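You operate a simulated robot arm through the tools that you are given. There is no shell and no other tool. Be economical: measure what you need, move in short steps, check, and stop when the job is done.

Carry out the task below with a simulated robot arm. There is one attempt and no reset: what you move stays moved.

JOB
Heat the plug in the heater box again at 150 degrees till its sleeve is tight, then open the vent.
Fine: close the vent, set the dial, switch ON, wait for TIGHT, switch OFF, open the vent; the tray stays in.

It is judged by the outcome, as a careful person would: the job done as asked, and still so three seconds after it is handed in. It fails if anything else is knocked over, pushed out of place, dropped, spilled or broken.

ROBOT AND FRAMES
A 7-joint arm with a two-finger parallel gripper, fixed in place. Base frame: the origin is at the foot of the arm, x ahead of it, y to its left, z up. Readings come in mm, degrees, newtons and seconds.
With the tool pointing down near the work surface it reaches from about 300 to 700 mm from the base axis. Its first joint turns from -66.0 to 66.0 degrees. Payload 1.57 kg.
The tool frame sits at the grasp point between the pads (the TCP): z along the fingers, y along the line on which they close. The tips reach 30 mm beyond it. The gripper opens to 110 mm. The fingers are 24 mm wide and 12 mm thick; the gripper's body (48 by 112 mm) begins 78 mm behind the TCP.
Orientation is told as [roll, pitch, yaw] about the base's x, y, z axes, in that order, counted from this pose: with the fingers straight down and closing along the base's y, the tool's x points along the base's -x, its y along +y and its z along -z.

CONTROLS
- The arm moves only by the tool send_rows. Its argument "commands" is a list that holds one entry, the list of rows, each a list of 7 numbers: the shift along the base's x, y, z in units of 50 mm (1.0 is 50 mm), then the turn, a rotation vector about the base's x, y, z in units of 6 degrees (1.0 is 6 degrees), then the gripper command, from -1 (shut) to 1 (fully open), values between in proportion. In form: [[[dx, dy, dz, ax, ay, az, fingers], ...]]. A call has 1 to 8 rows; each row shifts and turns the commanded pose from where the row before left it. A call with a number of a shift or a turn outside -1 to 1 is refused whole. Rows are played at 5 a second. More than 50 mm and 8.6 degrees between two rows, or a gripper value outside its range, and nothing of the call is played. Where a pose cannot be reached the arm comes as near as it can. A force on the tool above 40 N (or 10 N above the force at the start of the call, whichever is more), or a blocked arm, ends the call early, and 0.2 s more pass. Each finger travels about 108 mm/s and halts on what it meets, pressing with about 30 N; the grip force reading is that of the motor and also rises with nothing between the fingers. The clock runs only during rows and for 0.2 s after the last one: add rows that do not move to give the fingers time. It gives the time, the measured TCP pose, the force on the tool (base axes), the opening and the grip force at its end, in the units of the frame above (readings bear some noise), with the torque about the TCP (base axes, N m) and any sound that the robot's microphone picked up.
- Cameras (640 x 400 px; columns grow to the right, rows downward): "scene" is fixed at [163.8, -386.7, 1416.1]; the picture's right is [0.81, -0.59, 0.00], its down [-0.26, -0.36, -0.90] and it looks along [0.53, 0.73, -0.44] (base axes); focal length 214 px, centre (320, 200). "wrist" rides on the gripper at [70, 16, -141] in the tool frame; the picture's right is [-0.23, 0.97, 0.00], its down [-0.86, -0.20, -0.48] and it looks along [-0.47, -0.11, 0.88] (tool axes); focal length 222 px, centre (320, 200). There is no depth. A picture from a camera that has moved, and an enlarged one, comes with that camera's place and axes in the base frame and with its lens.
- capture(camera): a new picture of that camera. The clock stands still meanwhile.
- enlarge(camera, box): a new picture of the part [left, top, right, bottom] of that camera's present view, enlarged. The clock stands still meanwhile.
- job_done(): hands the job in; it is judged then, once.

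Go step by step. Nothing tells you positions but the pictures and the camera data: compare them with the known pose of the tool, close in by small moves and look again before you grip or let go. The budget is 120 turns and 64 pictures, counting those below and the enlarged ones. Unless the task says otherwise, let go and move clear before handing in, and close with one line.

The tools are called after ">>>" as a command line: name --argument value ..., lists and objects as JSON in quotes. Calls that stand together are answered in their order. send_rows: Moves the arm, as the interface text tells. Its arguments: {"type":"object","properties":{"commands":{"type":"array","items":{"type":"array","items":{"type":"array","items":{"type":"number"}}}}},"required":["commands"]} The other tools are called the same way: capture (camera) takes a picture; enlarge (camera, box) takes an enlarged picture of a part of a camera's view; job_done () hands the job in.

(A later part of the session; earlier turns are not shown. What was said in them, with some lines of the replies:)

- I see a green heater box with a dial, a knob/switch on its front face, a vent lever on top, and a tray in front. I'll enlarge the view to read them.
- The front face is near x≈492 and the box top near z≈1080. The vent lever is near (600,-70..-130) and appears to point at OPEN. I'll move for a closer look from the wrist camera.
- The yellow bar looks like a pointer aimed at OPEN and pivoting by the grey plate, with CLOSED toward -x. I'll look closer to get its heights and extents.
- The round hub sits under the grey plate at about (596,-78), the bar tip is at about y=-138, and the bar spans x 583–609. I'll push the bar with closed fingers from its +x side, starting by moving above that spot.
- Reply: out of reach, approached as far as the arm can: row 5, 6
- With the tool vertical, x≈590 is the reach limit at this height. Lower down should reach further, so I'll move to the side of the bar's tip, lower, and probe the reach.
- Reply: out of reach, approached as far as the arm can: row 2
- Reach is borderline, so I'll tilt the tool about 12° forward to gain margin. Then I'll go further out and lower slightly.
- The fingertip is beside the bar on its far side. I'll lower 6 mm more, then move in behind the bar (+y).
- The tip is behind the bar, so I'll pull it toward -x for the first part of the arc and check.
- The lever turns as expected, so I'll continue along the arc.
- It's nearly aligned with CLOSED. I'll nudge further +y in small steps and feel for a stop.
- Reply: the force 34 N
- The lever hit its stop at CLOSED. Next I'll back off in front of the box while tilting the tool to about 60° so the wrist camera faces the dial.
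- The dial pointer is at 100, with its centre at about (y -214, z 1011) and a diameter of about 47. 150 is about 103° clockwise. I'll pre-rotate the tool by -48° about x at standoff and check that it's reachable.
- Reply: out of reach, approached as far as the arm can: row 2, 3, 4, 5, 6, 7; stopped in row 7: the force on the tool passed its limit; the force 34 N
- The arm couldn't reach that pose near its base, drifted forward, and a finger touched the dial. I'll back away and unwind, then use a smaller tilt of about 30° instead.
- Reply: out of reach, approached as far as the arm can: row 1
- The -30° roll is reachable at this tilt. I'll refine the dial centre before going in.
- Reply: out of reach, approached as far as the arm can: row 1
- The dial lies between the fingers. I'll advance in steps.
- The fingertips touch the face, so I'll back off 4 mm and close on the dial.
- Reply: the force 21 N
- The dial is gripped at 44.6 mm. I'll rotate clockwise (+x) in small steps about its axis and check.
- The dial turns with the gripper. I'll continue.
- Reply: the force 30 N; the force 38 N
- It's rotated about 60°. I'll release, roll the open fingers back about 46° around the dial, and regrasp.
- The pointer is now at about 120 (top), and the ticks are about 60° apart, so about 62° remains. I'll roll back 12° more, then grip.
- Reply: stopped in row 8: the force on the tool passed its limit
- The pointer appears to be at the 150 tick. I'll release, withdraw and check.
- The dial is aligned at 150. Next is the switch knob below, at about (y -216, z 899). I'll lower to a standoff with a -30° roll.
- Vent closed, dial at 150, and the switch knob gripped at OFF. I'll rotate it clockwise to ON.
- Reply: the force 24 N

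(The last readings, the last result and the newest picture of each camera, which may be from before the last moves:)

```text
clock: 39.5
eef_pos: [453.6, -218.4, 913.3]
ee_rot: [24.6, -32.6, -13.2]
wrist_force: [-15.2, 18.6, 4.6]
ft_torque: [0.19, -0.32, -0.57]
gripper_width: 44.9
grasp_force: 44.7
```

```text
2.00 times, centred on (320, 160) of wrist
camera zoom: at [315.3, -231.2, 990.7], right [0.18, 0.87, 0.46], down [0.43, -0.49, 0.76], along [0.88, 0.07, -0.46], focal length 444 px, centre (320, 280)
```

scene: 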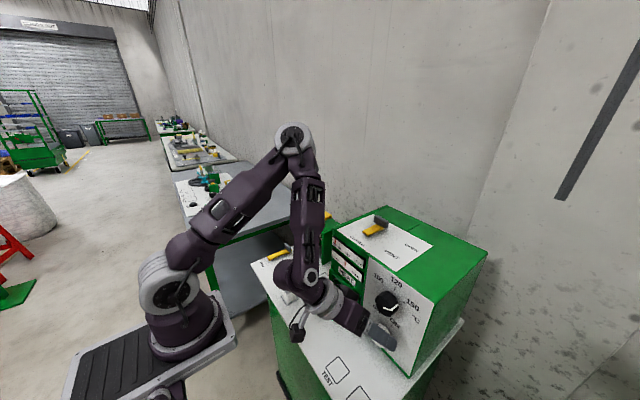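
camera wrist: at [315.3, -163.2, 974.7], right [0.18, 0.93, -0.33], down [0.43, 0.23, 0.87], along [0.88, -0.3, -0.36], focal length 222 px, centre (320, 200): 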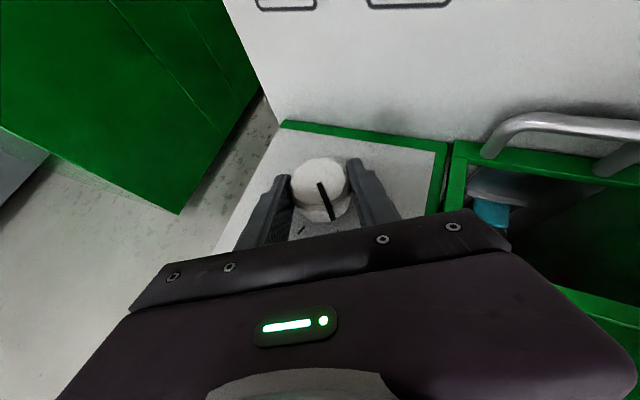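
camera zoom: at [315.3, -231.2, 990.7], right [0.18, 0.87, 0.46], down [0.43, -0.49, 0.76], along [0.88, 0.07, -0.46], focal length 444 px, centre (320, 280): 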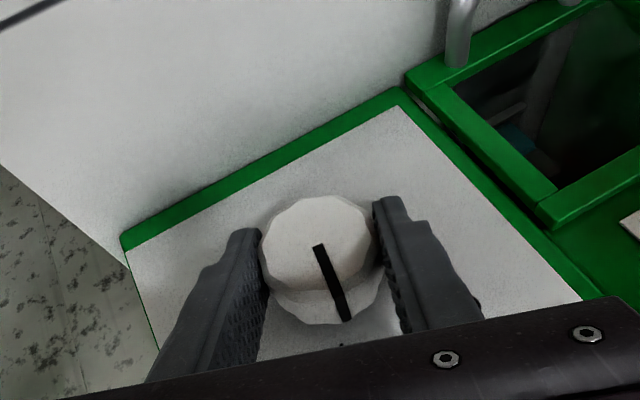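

The pointer is about 12–15° short of the ON tick, so I'll continue.

>>> send_rows --commands '[[[0, 0, -0.006, 1, 0, 0, -1], [0, -0.01, -0.008, 1, 0, 0, -1], [0, -0.005, 0, 0.3, 0, 0, -1], [0, 0, 0, 0, 0, 0, -1]]]'

>>> enlarge --camera "wrist" --box '[220, 60, 420, 260]'

```text
clock: 40.5
eef_pos: [453.6, -220.3, 911.4]
ee_rot: [39.8, -28.5, -21.0]
wrist_force: [-8.6, 9.6, 1.6]
ft_torque: [-0.76, 0.11, -1.09]
gripper_width: 44.7
grasp_force: 44.8
```

```text
2.00 times, centred on (320, 160) of wrist
camera zoom: at [315.4, -250.5, 984.7], right [0.18, 0.73, 0.66], down [0.43, -0.66, 0.62], along [0.89, 0.17, -0.43], focal length 444 px, centre (320, 280)
```

zoom: 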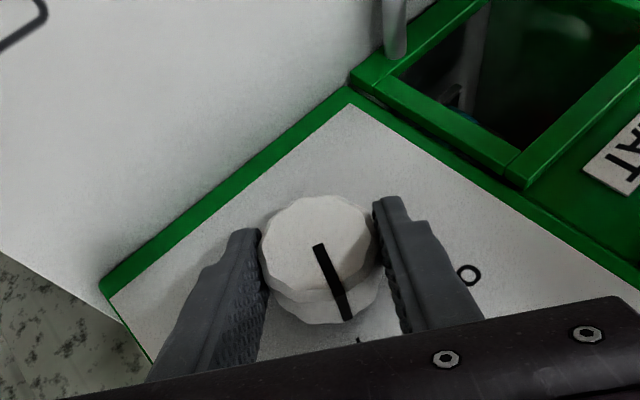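

The pointer is at ON. I'll hold the grip so I can switch off quickly, and check the gauges.

>>> enlarge --camera "scene" --box '[320, 220, 448, 300]'

```text
5.00 times, centred on (384, 260) of scene
camera zoom: at [163.5, -386.5, 1416.2], right [0.81, -0.59, 0.0], down [-0.26, -0.36, -0.9], along [0.53, 0.73, -0.44], focal length 1072 px, centre (0, -100)
```

zoom: 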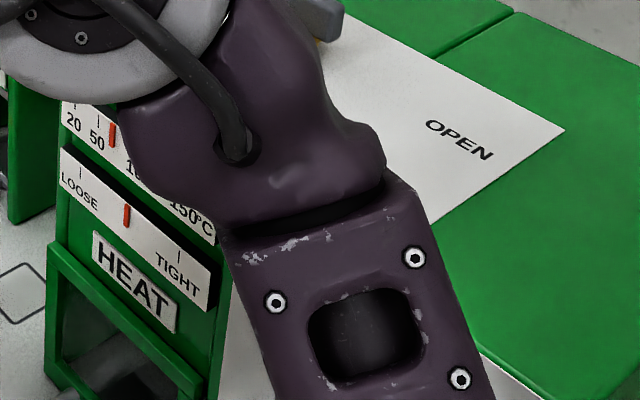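

It's heating (past 50) and the tightness gauge stays visible. I'll wait in short spells.

>>> send_rows --commands '[[[0, 0, 0, 0, 0, 0, -1], [0, 0, 0, 0, 0, 0, -1], [0, 0, 0, 0, 0, 0, -1], [0, 0, 0, 0, 0, 0, -1], [0, 0, 0, 0, 0, 0, -1], [0, 0, 0, 0, 0, 0, -1], [0, 0, 0, 0, 0, 0, -1], [0, 0, 0, 0, 0, 0, -1]]]'

>>> enlarge --camera "scene" --box '[320, 220, 448, 300]'

```text
clock: 42.3
eef_pos: [453.0, -219.8, 913.2]
ee_rot: [39.8, -28.5, -21.0]
wrist_force: [-6.2, -1.5, -2.0]
ft_torque: [-0.55, 0.42, -0.92]
gripper_width: 44.6
grasp_force: 44.8
```

```text
5.00 times, centred on (384, 260) of scene
camera zoom: at [163.6, -386.8, 1416.1], right [0.81, -0.59, 0.0], down [-0.26, -0.36, -0.9], along [0.53, 0.73, -0.44], focal length 1072 px, centre (0, -100)
```

zoom: 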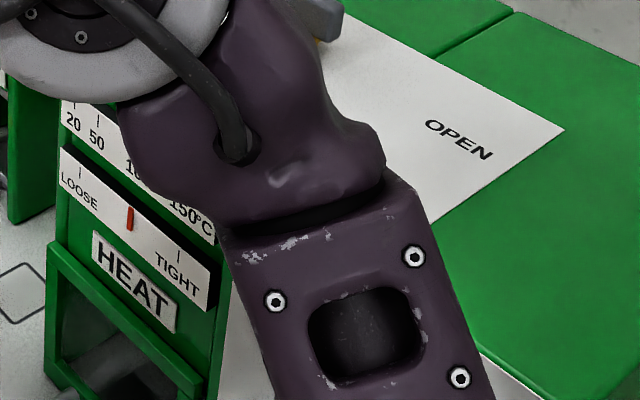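

>>> send_rows --commands '[[[0, 0, 0, 0, 0, 0, -1], [0, 0, 0, 0, 0, 0, -1], [0, 0, 0, 0, 0, 0, -1], [0, 0, 0, 0, 0, 0, -1], [0, 0, 0, 0, 0, 0, -1], [0, 0, 0, 0, 0, 0, -1], [0, 0, 0, 0, 0, 0, -1], [0, 0, 0, 0, 0, 0, -1]]]'

>>> enlarge --camera "scene" --box '[320, 220, 448, 300]'

```text
clock: 44.1
eef_pos: [453.6, -220.4, 912.3]
ee_rot: [39.8, -28.4, -21.0]
wrist_force: [-7.2, -5.5, -1.7]
ft_torque: [-0.44, 0.5, -0.92]
gripper_width: 44.6
grasp_force: 45.2
```

```text
5.00 times, centred on (384, 260) of scene
camera zoom: at [163.6, -386.9, 1416.1], right [0.81, -0.59, 0.0], down [-0.26, -0.36, -0.9], along [0.53, 0.73, -0.44], focal length 1072 px, centre (0, -100)
```

zoom: 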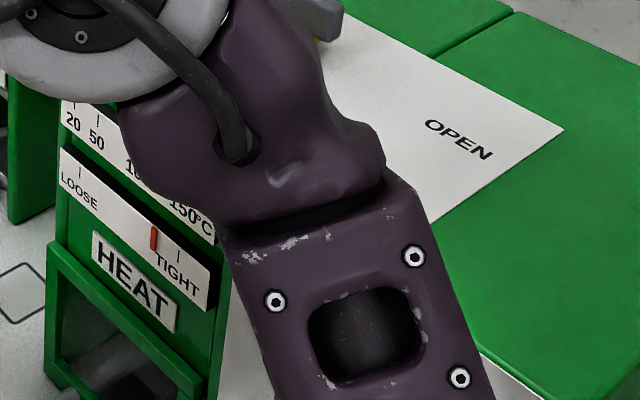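

>>> send_rows --commands '[[[0, 0, 0, 0, 0, 0, -1], [0, 0, 0, 0, 0, 0, -1], [0, 0, 0, 0, 0, 0, -1]]]'

>>> enlarge --camera "scene" --box '[320, 250, 384, 290]'

```text
clock: 44.9
eef_pos: [453.9, -218.4, 911.4]
ee_rot: [39.8, -28.5, -21.0]
wrist_force: [-6.8, -7.6, -2.0]
ft_torque: [-0.35, 0.52, -0.94]
gripper_width: 45.0
grasp_force: 45.2
```

```text
10.00 times, centred on (352, 270) of scene
camera zoom: at [163.6, -386.9, 1416.1], right [0.81, -0.59, 0.0], down [-0.26, -0.36, -0.9], along [0.53, 0.73, -0.44], focal length 2145 px, centre (0, -500)
```

zoom: 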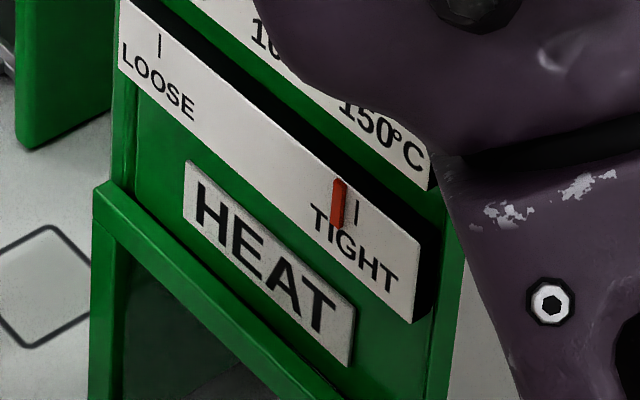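

>>> send_rows --commands '[[[0, 0, 0, 0, 0, 0, -1]]]'

>>> enlarge --camera "scene" --box '[320, 250, 384, 290]'

```text
clock: 45.3
eef_pos: [453.9, -219.9, 912.1]
ee_rot: [39.8, -28.4, -21.0]
wrist_force: [-6.3, -7.5, -2.7]
ft_torque: [-0.32, 0.48, -0.94]
gripper_width: 44.9
grasp_force: 44.9
```

```text
10.00 times, centred on (352, 270) of scene
camera zoom: at [163.6, -386.9, 1416.1], right [0.81, -0.59, 0.0], down [-0.26, -0.36, -0.9], along [0.53, 0.73, -0.44], focal length 2145 px, centre (0, -500)
```

zoom: 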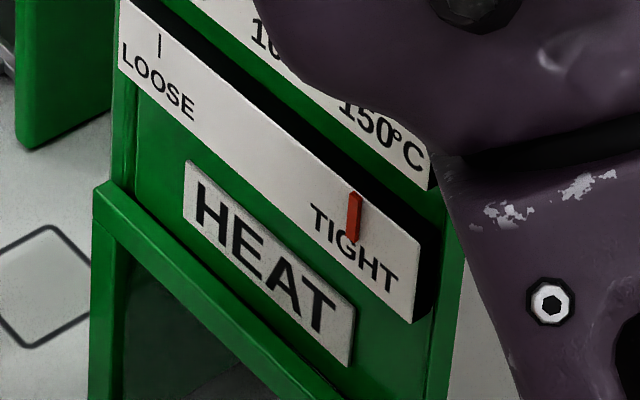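

The needle is at the TIGHT mark, so I'll switch OFF now.

>>> send_rows --commands '[[[0, 0.012, 0.006, -1, 0, 0, -1], [0, 0.012, 0.006, -1, 0, 0, -1], [0, 0.019, 0.005, -1, 0, 0, -1], [0, 0.019, 0.004, -1, 0, 0, -1], [0, 0.019, 0.002, -1, 0, 0, -1], [0, 0.019, 0, -1, 0, 0, -1], [0, 0.019, -0.002, -1, 0, 0, -1], [0, 0.019, -0.004, -1, 0, 0, -1]]]'

>>> send_rows --commands '[[[0, 0.019, -0.006, -1, 0, 0, -1], [0, 0.01, -0.006, -1, 0, 0, -1], [0, 0, 0, -0.4, 0, 0, -1]]]'

>>> enlarge --camera "wrist" --box '[220, 60, 420, 260]'

>>> enlarge --camera "scene" --box '[320, 220, 448, 300]'

```text
clock: 47.1
eef_pos: [453.6, -213.0, 912.6]
ee_rot: [-16.6, -33.6, 9.8]
wrist_force: [-11.9, 1.7, 24.0]
ft_torque: [-0.01, -0.16, -1.49]
gripper_width: 44.7
grasp_force: 45.1
```

```text
clock: 47.9
eef_pos: [453.3, -211.4, 911.3]
ee_rot: [-33.1, -29.9, 18.8]
wrist_force: [-0.3, -2.9, 8.4]
ft_torque: [0.52, -0.51, -0.92]
gripper_width: 44.7
grasp_force: 45.1
```

```text
2.00 times, centred on (320, 160) of wrist
camera zoom: at [315.5, -162.4, 973.3], right [0.18, 0.92, -0.35], down [0.43, 0.24, 0.87], along [0.88, -0.3, -0.35], focal length 444 px, centre (320, 280)
```

zoom: 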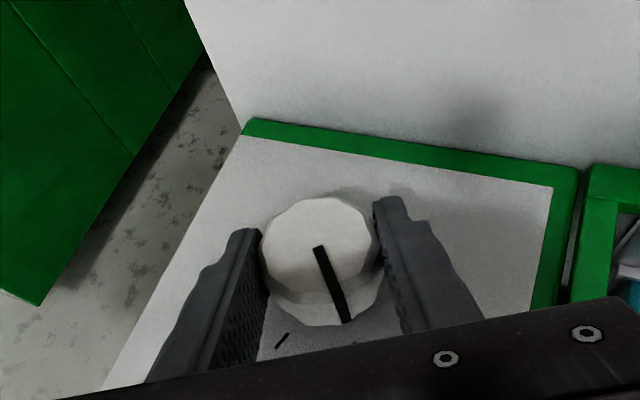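

```text
5.00 times, centred on (384, 260) of scene
camera zoom: at [163.6, -386.8, 1416.1], right [0.81, -0.59, 0.0], down [-0.26, -0.36, -0.9], along [0.53, 0.73, -0.44], focal length 1072 px, centre (0, -100)
```

zoom: 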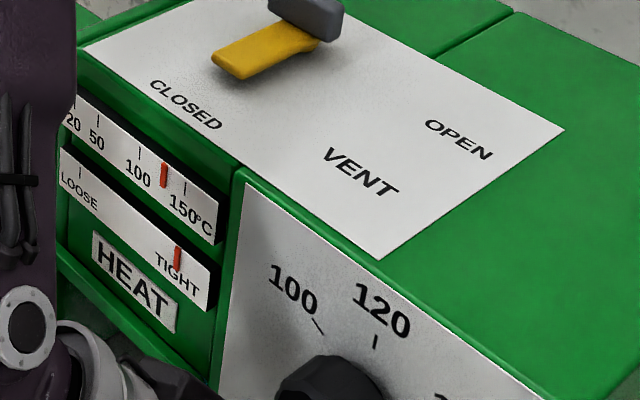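

It's off: temperature is falling and the needle is at TIGHT. I'll release and retreat upward.

>>> send_rows --commands '[[[0, 0, 0, 0, 0, 0, 0.3], [0, 0, 0, 0, 0, 0, 0.3], [-0.55, 0, 0, 0, 0, 0, 0.3], [-0.2, 0, 0.5, 0, 0, 0, 0.3], [-0.1, 0, 0.9, 1, 0, 0, 0.3], [0, 0, 0.9, 1, 0, 0, 0.3], [0, 0, 0.9, 1, 0, 0, 0.3], [0, 0, 0.9, 1, 0, 0, 0.3]]]'

>>> send_rows --commands '[[[0, 0, 0.9, 1, 0.9, 0, -1], [0, 0, 0.3, 0.5, 0.9, 0, -1], [0, 0.0, 0, 0, 0.9, 0, -1], [0, 0, 0, 0, 0.9, 0, -1], [0, 0, 0, 0, 0, 0, -1]]]'

>>> enlarge --camera "scene" --box '[320, 220, 480, 350]'

```text
clock: 49.7
eef_pos: [410.1, -213.0, 1118.5]
ee_rot: [-5.2, -34.7, 3.4]
wrist_force: [0.1, 0.8, 0.0]
ft_torque: [0.04, -0.02, 0.05]
gripper_width: 71.5
grasp_force: 0.1
```

```text
clock: 50.9
eef_pos: [409.8, -212.0, 1176.8]
ee_rot: [5.1, -13.0, -1.8]
wrist_force: [0.4, 0.1, 1.0]
ft_torque: [-0.02, 0.0, -0.02]
gripper_width: 0.0
grasp_force: 21.2
```

```text
3.08 times, centred on (400, 285) of scene
camera zoom: at [163.8, -386.7, 1416.1], right [0.81, -0.59, 0.0], down [-0.26, -0.36, -0.9], along [0.53, 0.73, -0.44], focal length 660 px, centre (74, -62)
```

zoom: 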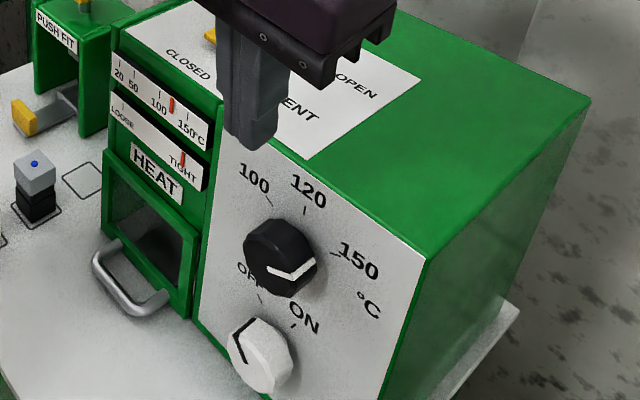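

The knob is at OFF and the dial at 150. Next I'll open the vent by going to the bar's +y side and pushing it back toward OPEN.

>>> send_rows --commands '[[[0.66, 0.88, 0, -0.8, 0, 0, -1], [0.66, 0.88, 0, 0, 0, 0, -1], [0.66, 0.88, 0, 0, 0, 0, -1], [0.68, 0.9, 0, 0, 0, 0, -1], [0, 0, -0.6, 0, 0, 0, -1], [0, 0, 0, 0, 0, 0, -1]]]'

>>> enlarge --camera "scene" --box '[320, 180, 448, 260]'

```text
refused: row 1 steps farther than a row can; nothing moved
```

```text
5.00 times, centred on (384, 220) of scene
camera zoom: at [163.8, -386.7, 1416.1], right [0.81, -0.59, 0.0], down [-0.26, -0.36, -0.9], along [0.53, 0.73, -0.44], focal length 1072 px, centre (0, 100)
```

zoom: 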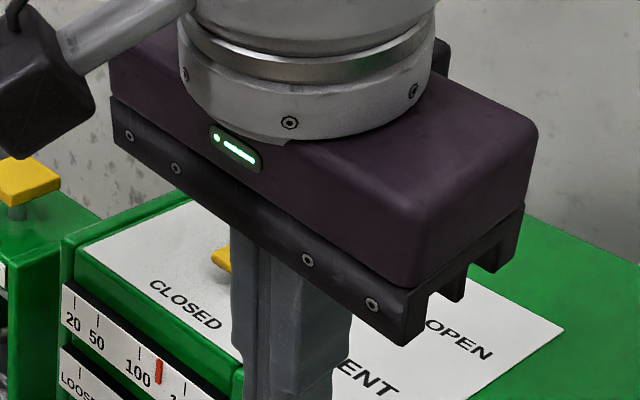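

The step was too long, so I'll split it into smaller rows.

>>> send_rows --commands '[[[0.5, 0.7, 0, -0.8, 0, 0, -1], [0.5, 0.7, 0, 0, 0, 0, -1], [0.5, 0.7, 0, 0, 0, 0, -1], [0.5, 0.7, 0, 0, 0, 0, -1], [0.66, 0.74, 0, 0, 0, 0, -1], [0, 0, -0.6, 0, 0, 0, -1], [0, 0, 0, 0, 0, 0, -1]]]'

>>> enlarge --camera "scene" --box '[320, 180, 448, 260]'

```text
clock: 52.5
eef_pos: [544.6, -36.2, 1145.8]
ee_rot: [0.2, -13.4, -0.6]
wrist_force: [-0.5, -0.6, 0.1]
ft_torque: [0.04, -0.01, -0.04]
gripper_width: 0.1
grasp_force: 21.0
```

```text
5.00 times, centred on (384, 220) of scene
camera zoom: at [163.8, -386.7, 1416.1], right [0.81, -0.59, 0.0], down [-0.26, -0.36, -0.9], along [0.53, 0.73, -0.44], focal length 1072 px, centre (0, 100)
```

zoom: 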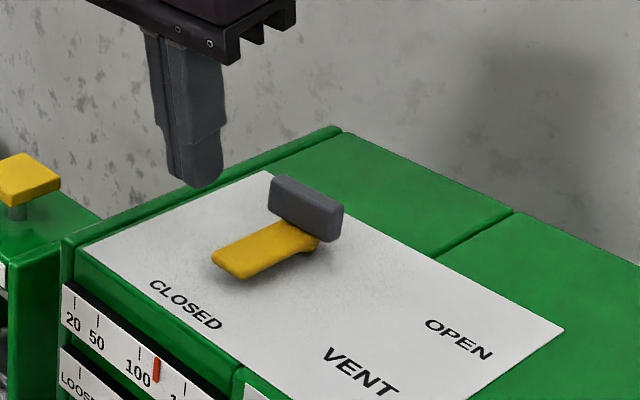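

>>> send_rows --commands '[[[0, 0, -0.4, 0, 0, 0, -1], [0, 0, -0.18, 0, 0, 0, -1], [-0.04, -0.34, 0, 0, 0, 0, -1], [-0.08, -0.24, 0, 0, 0, 0, -1], [-0.08, -0.25, 0, 0, 0, 0, -1], [0, 0, 0, 0, 0, 0, -1]]]'

>>> enlarge --camera "scene" --box '[320, 180, 448, 260]'

```text
clock: 53.9
eef_pos: [533.0, -76.6, 1119.0]
ee_rot: [0.1, -13.3, -0.6]
wrist_force: [0.3, -0.9, 0.0]
ft_torque: [-0.02, 0.05, 0.01]
gripper_width: 0.0
grasp_force: 21.3
```

```text
5.00 times, centred on (384, 220) of scene
camera zoom: at [163.8, -386.7, 1416.1], right [0.81, -0.59, 0.0], down [-0.26, -0.36, -0.9], along [0.53, 0.73, -0.44], focal length 1072 px, centre (0, 100)
```

zoom: 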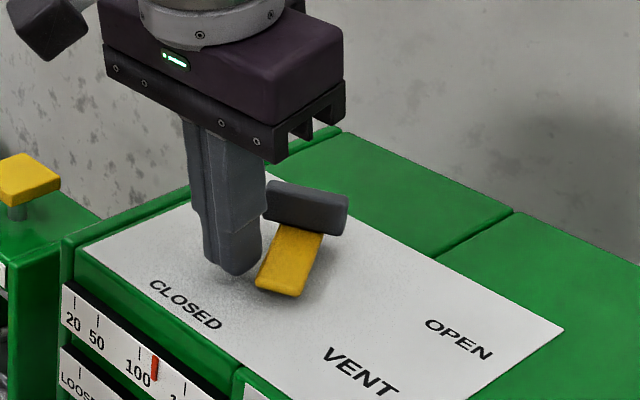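

The lever is turning, so I'll continue the arc to OPEN.

>>> send_rows --commands '[[[0.06, -0.28, 0, 0, 0, 0, -1], [0.1, -0.28, 0, 0, 0, 0, -1], [0.22, -0.2, 0, 0, 0, 0, -1], [0.22, -0.2, 0, 0, 0, 0, -1], [0.06, 0, 0, 0, 0, 0, -1], [0.06, 0, 0, 0, 0, 0, -1]]]'

>>> enlarge --camera "scene" --box '[340, 190, 468, 270]'

```text
clock: 55.1
eef_pos: [560.6, -122.5, 1116.3]
ee_rot: [0.5, -12.1, -0.6]
wrist_force: [-15.3, 3.3, 4.1]
ft_torque: [0.19, 0.31, 0.09]
gripper_width: 0.0
grasp_force: 21.3
stopped in row 5: the force on the tool passed its limit (the readings are from after the stop); the commanded pose is now the measured one
```

```text
5.00 times, centred on (404, 230) of scene
camera zoom: at [163.1, -386.6, 1416.2], right [0.81, -0.59, 0.0], down [-0.26, -0.36, -0.9], along [0.53, 0.73, -0.44], focal length 1072 px, centre (-100, 50)
```

zoom: 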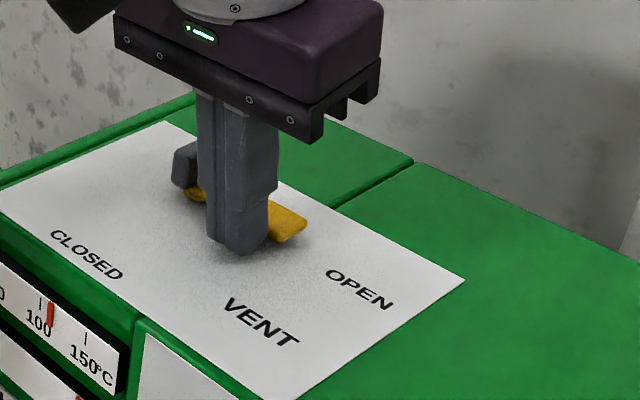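

It hit the OPEN stop. I'll back away (-x, then up) and verify everything.

>>> send_rows --commands '[[[-0.5, 0, 0, 0, 0, 0, -1], [-0.6, 0, 0.5, 0, 0, 0, -1], [-0.6, 0, 0.8, 0, 0, 0, -1], [-0.6, 0, 0.8, 0, 0, 0, -1], [-0.6, 0.3, 0.7, 0, 0, 0, -1], [-0.5, 0.3, 0.5, 0, 0, 0, 0], [0, 0, 0, 0, 0, 0, 0], [0, 0, 0, 0, 0, 0, 0]]]'

>>> enlarge --camera "scene" --box '[320, 200, 480, 340]'

>>> capture --camera "scene"

```text
clock: 56.9
eef_pos: [392.1, -92.7, 1281.0]
ee_rot: [0.4, -12.4, -0.6]
wrist_force: [-0.7, -0.2, -0.4]
ft_torque: [0.0, -0.02, 0.01]
gripper_width: 54.8
grasp_force: 0.2
```

```text
2.86 times, centred on (400, 270) of scene
camera zoom: at [163.8, -386.7, 1416.1], right [0.81, -0.59, 0.0], down [-0.26, -0.36, -0.9], along [0.53, 0.73, -0.44], focal length 613 px, centre (91, 0)
```

zoom: 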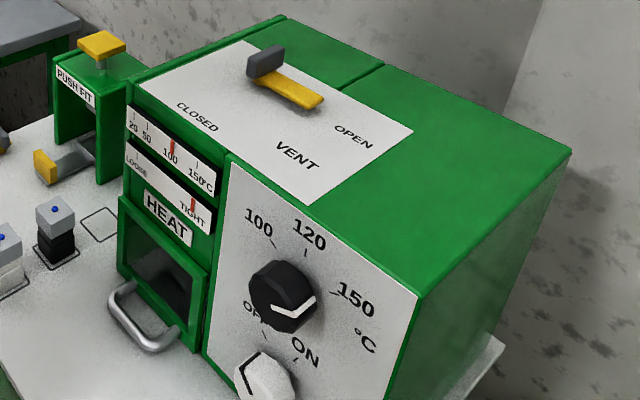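

```text
9 pictures are left
```

scene: 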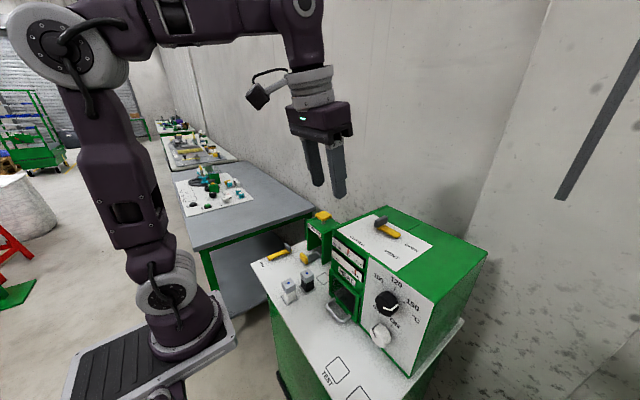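

Everything looks right. One last check of the gauges and the lever angle.

>>> enlarge --camera "scene" --box '[320, 205, 424, 290]'

```text
4.71 times, centred on (372, 248) of scene
camera zoom: at [163.8, -386.7, 1416.1], right [0.81, -0.59, 0.0], down [-0.26, -0.36, -0.9], along [0.53, 0.73, -0.44], focal length 1009 px, centre (75, -24)
```

zoom: 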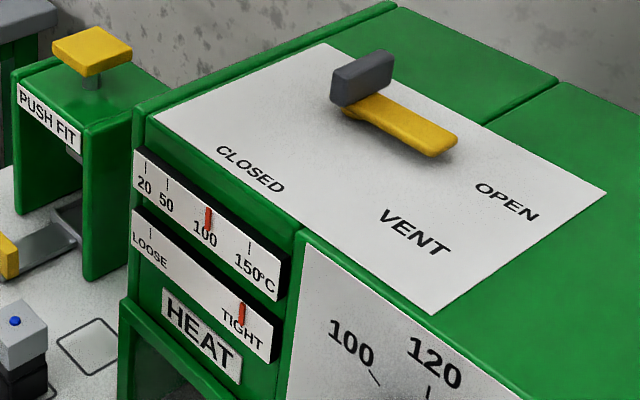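

The gauge reads TIGHT and the temperature is falling. The vent is fully at OPEN, the switch is OFF and the tray is still in, so I'm handing in.

>>> job_done

```text
The job is handed in.
```

The plug was reheated with the dial at 150 until the sleeve gauge read TIGHT; the heater is now switched OFF, the vent is open, and the tray stayed in.
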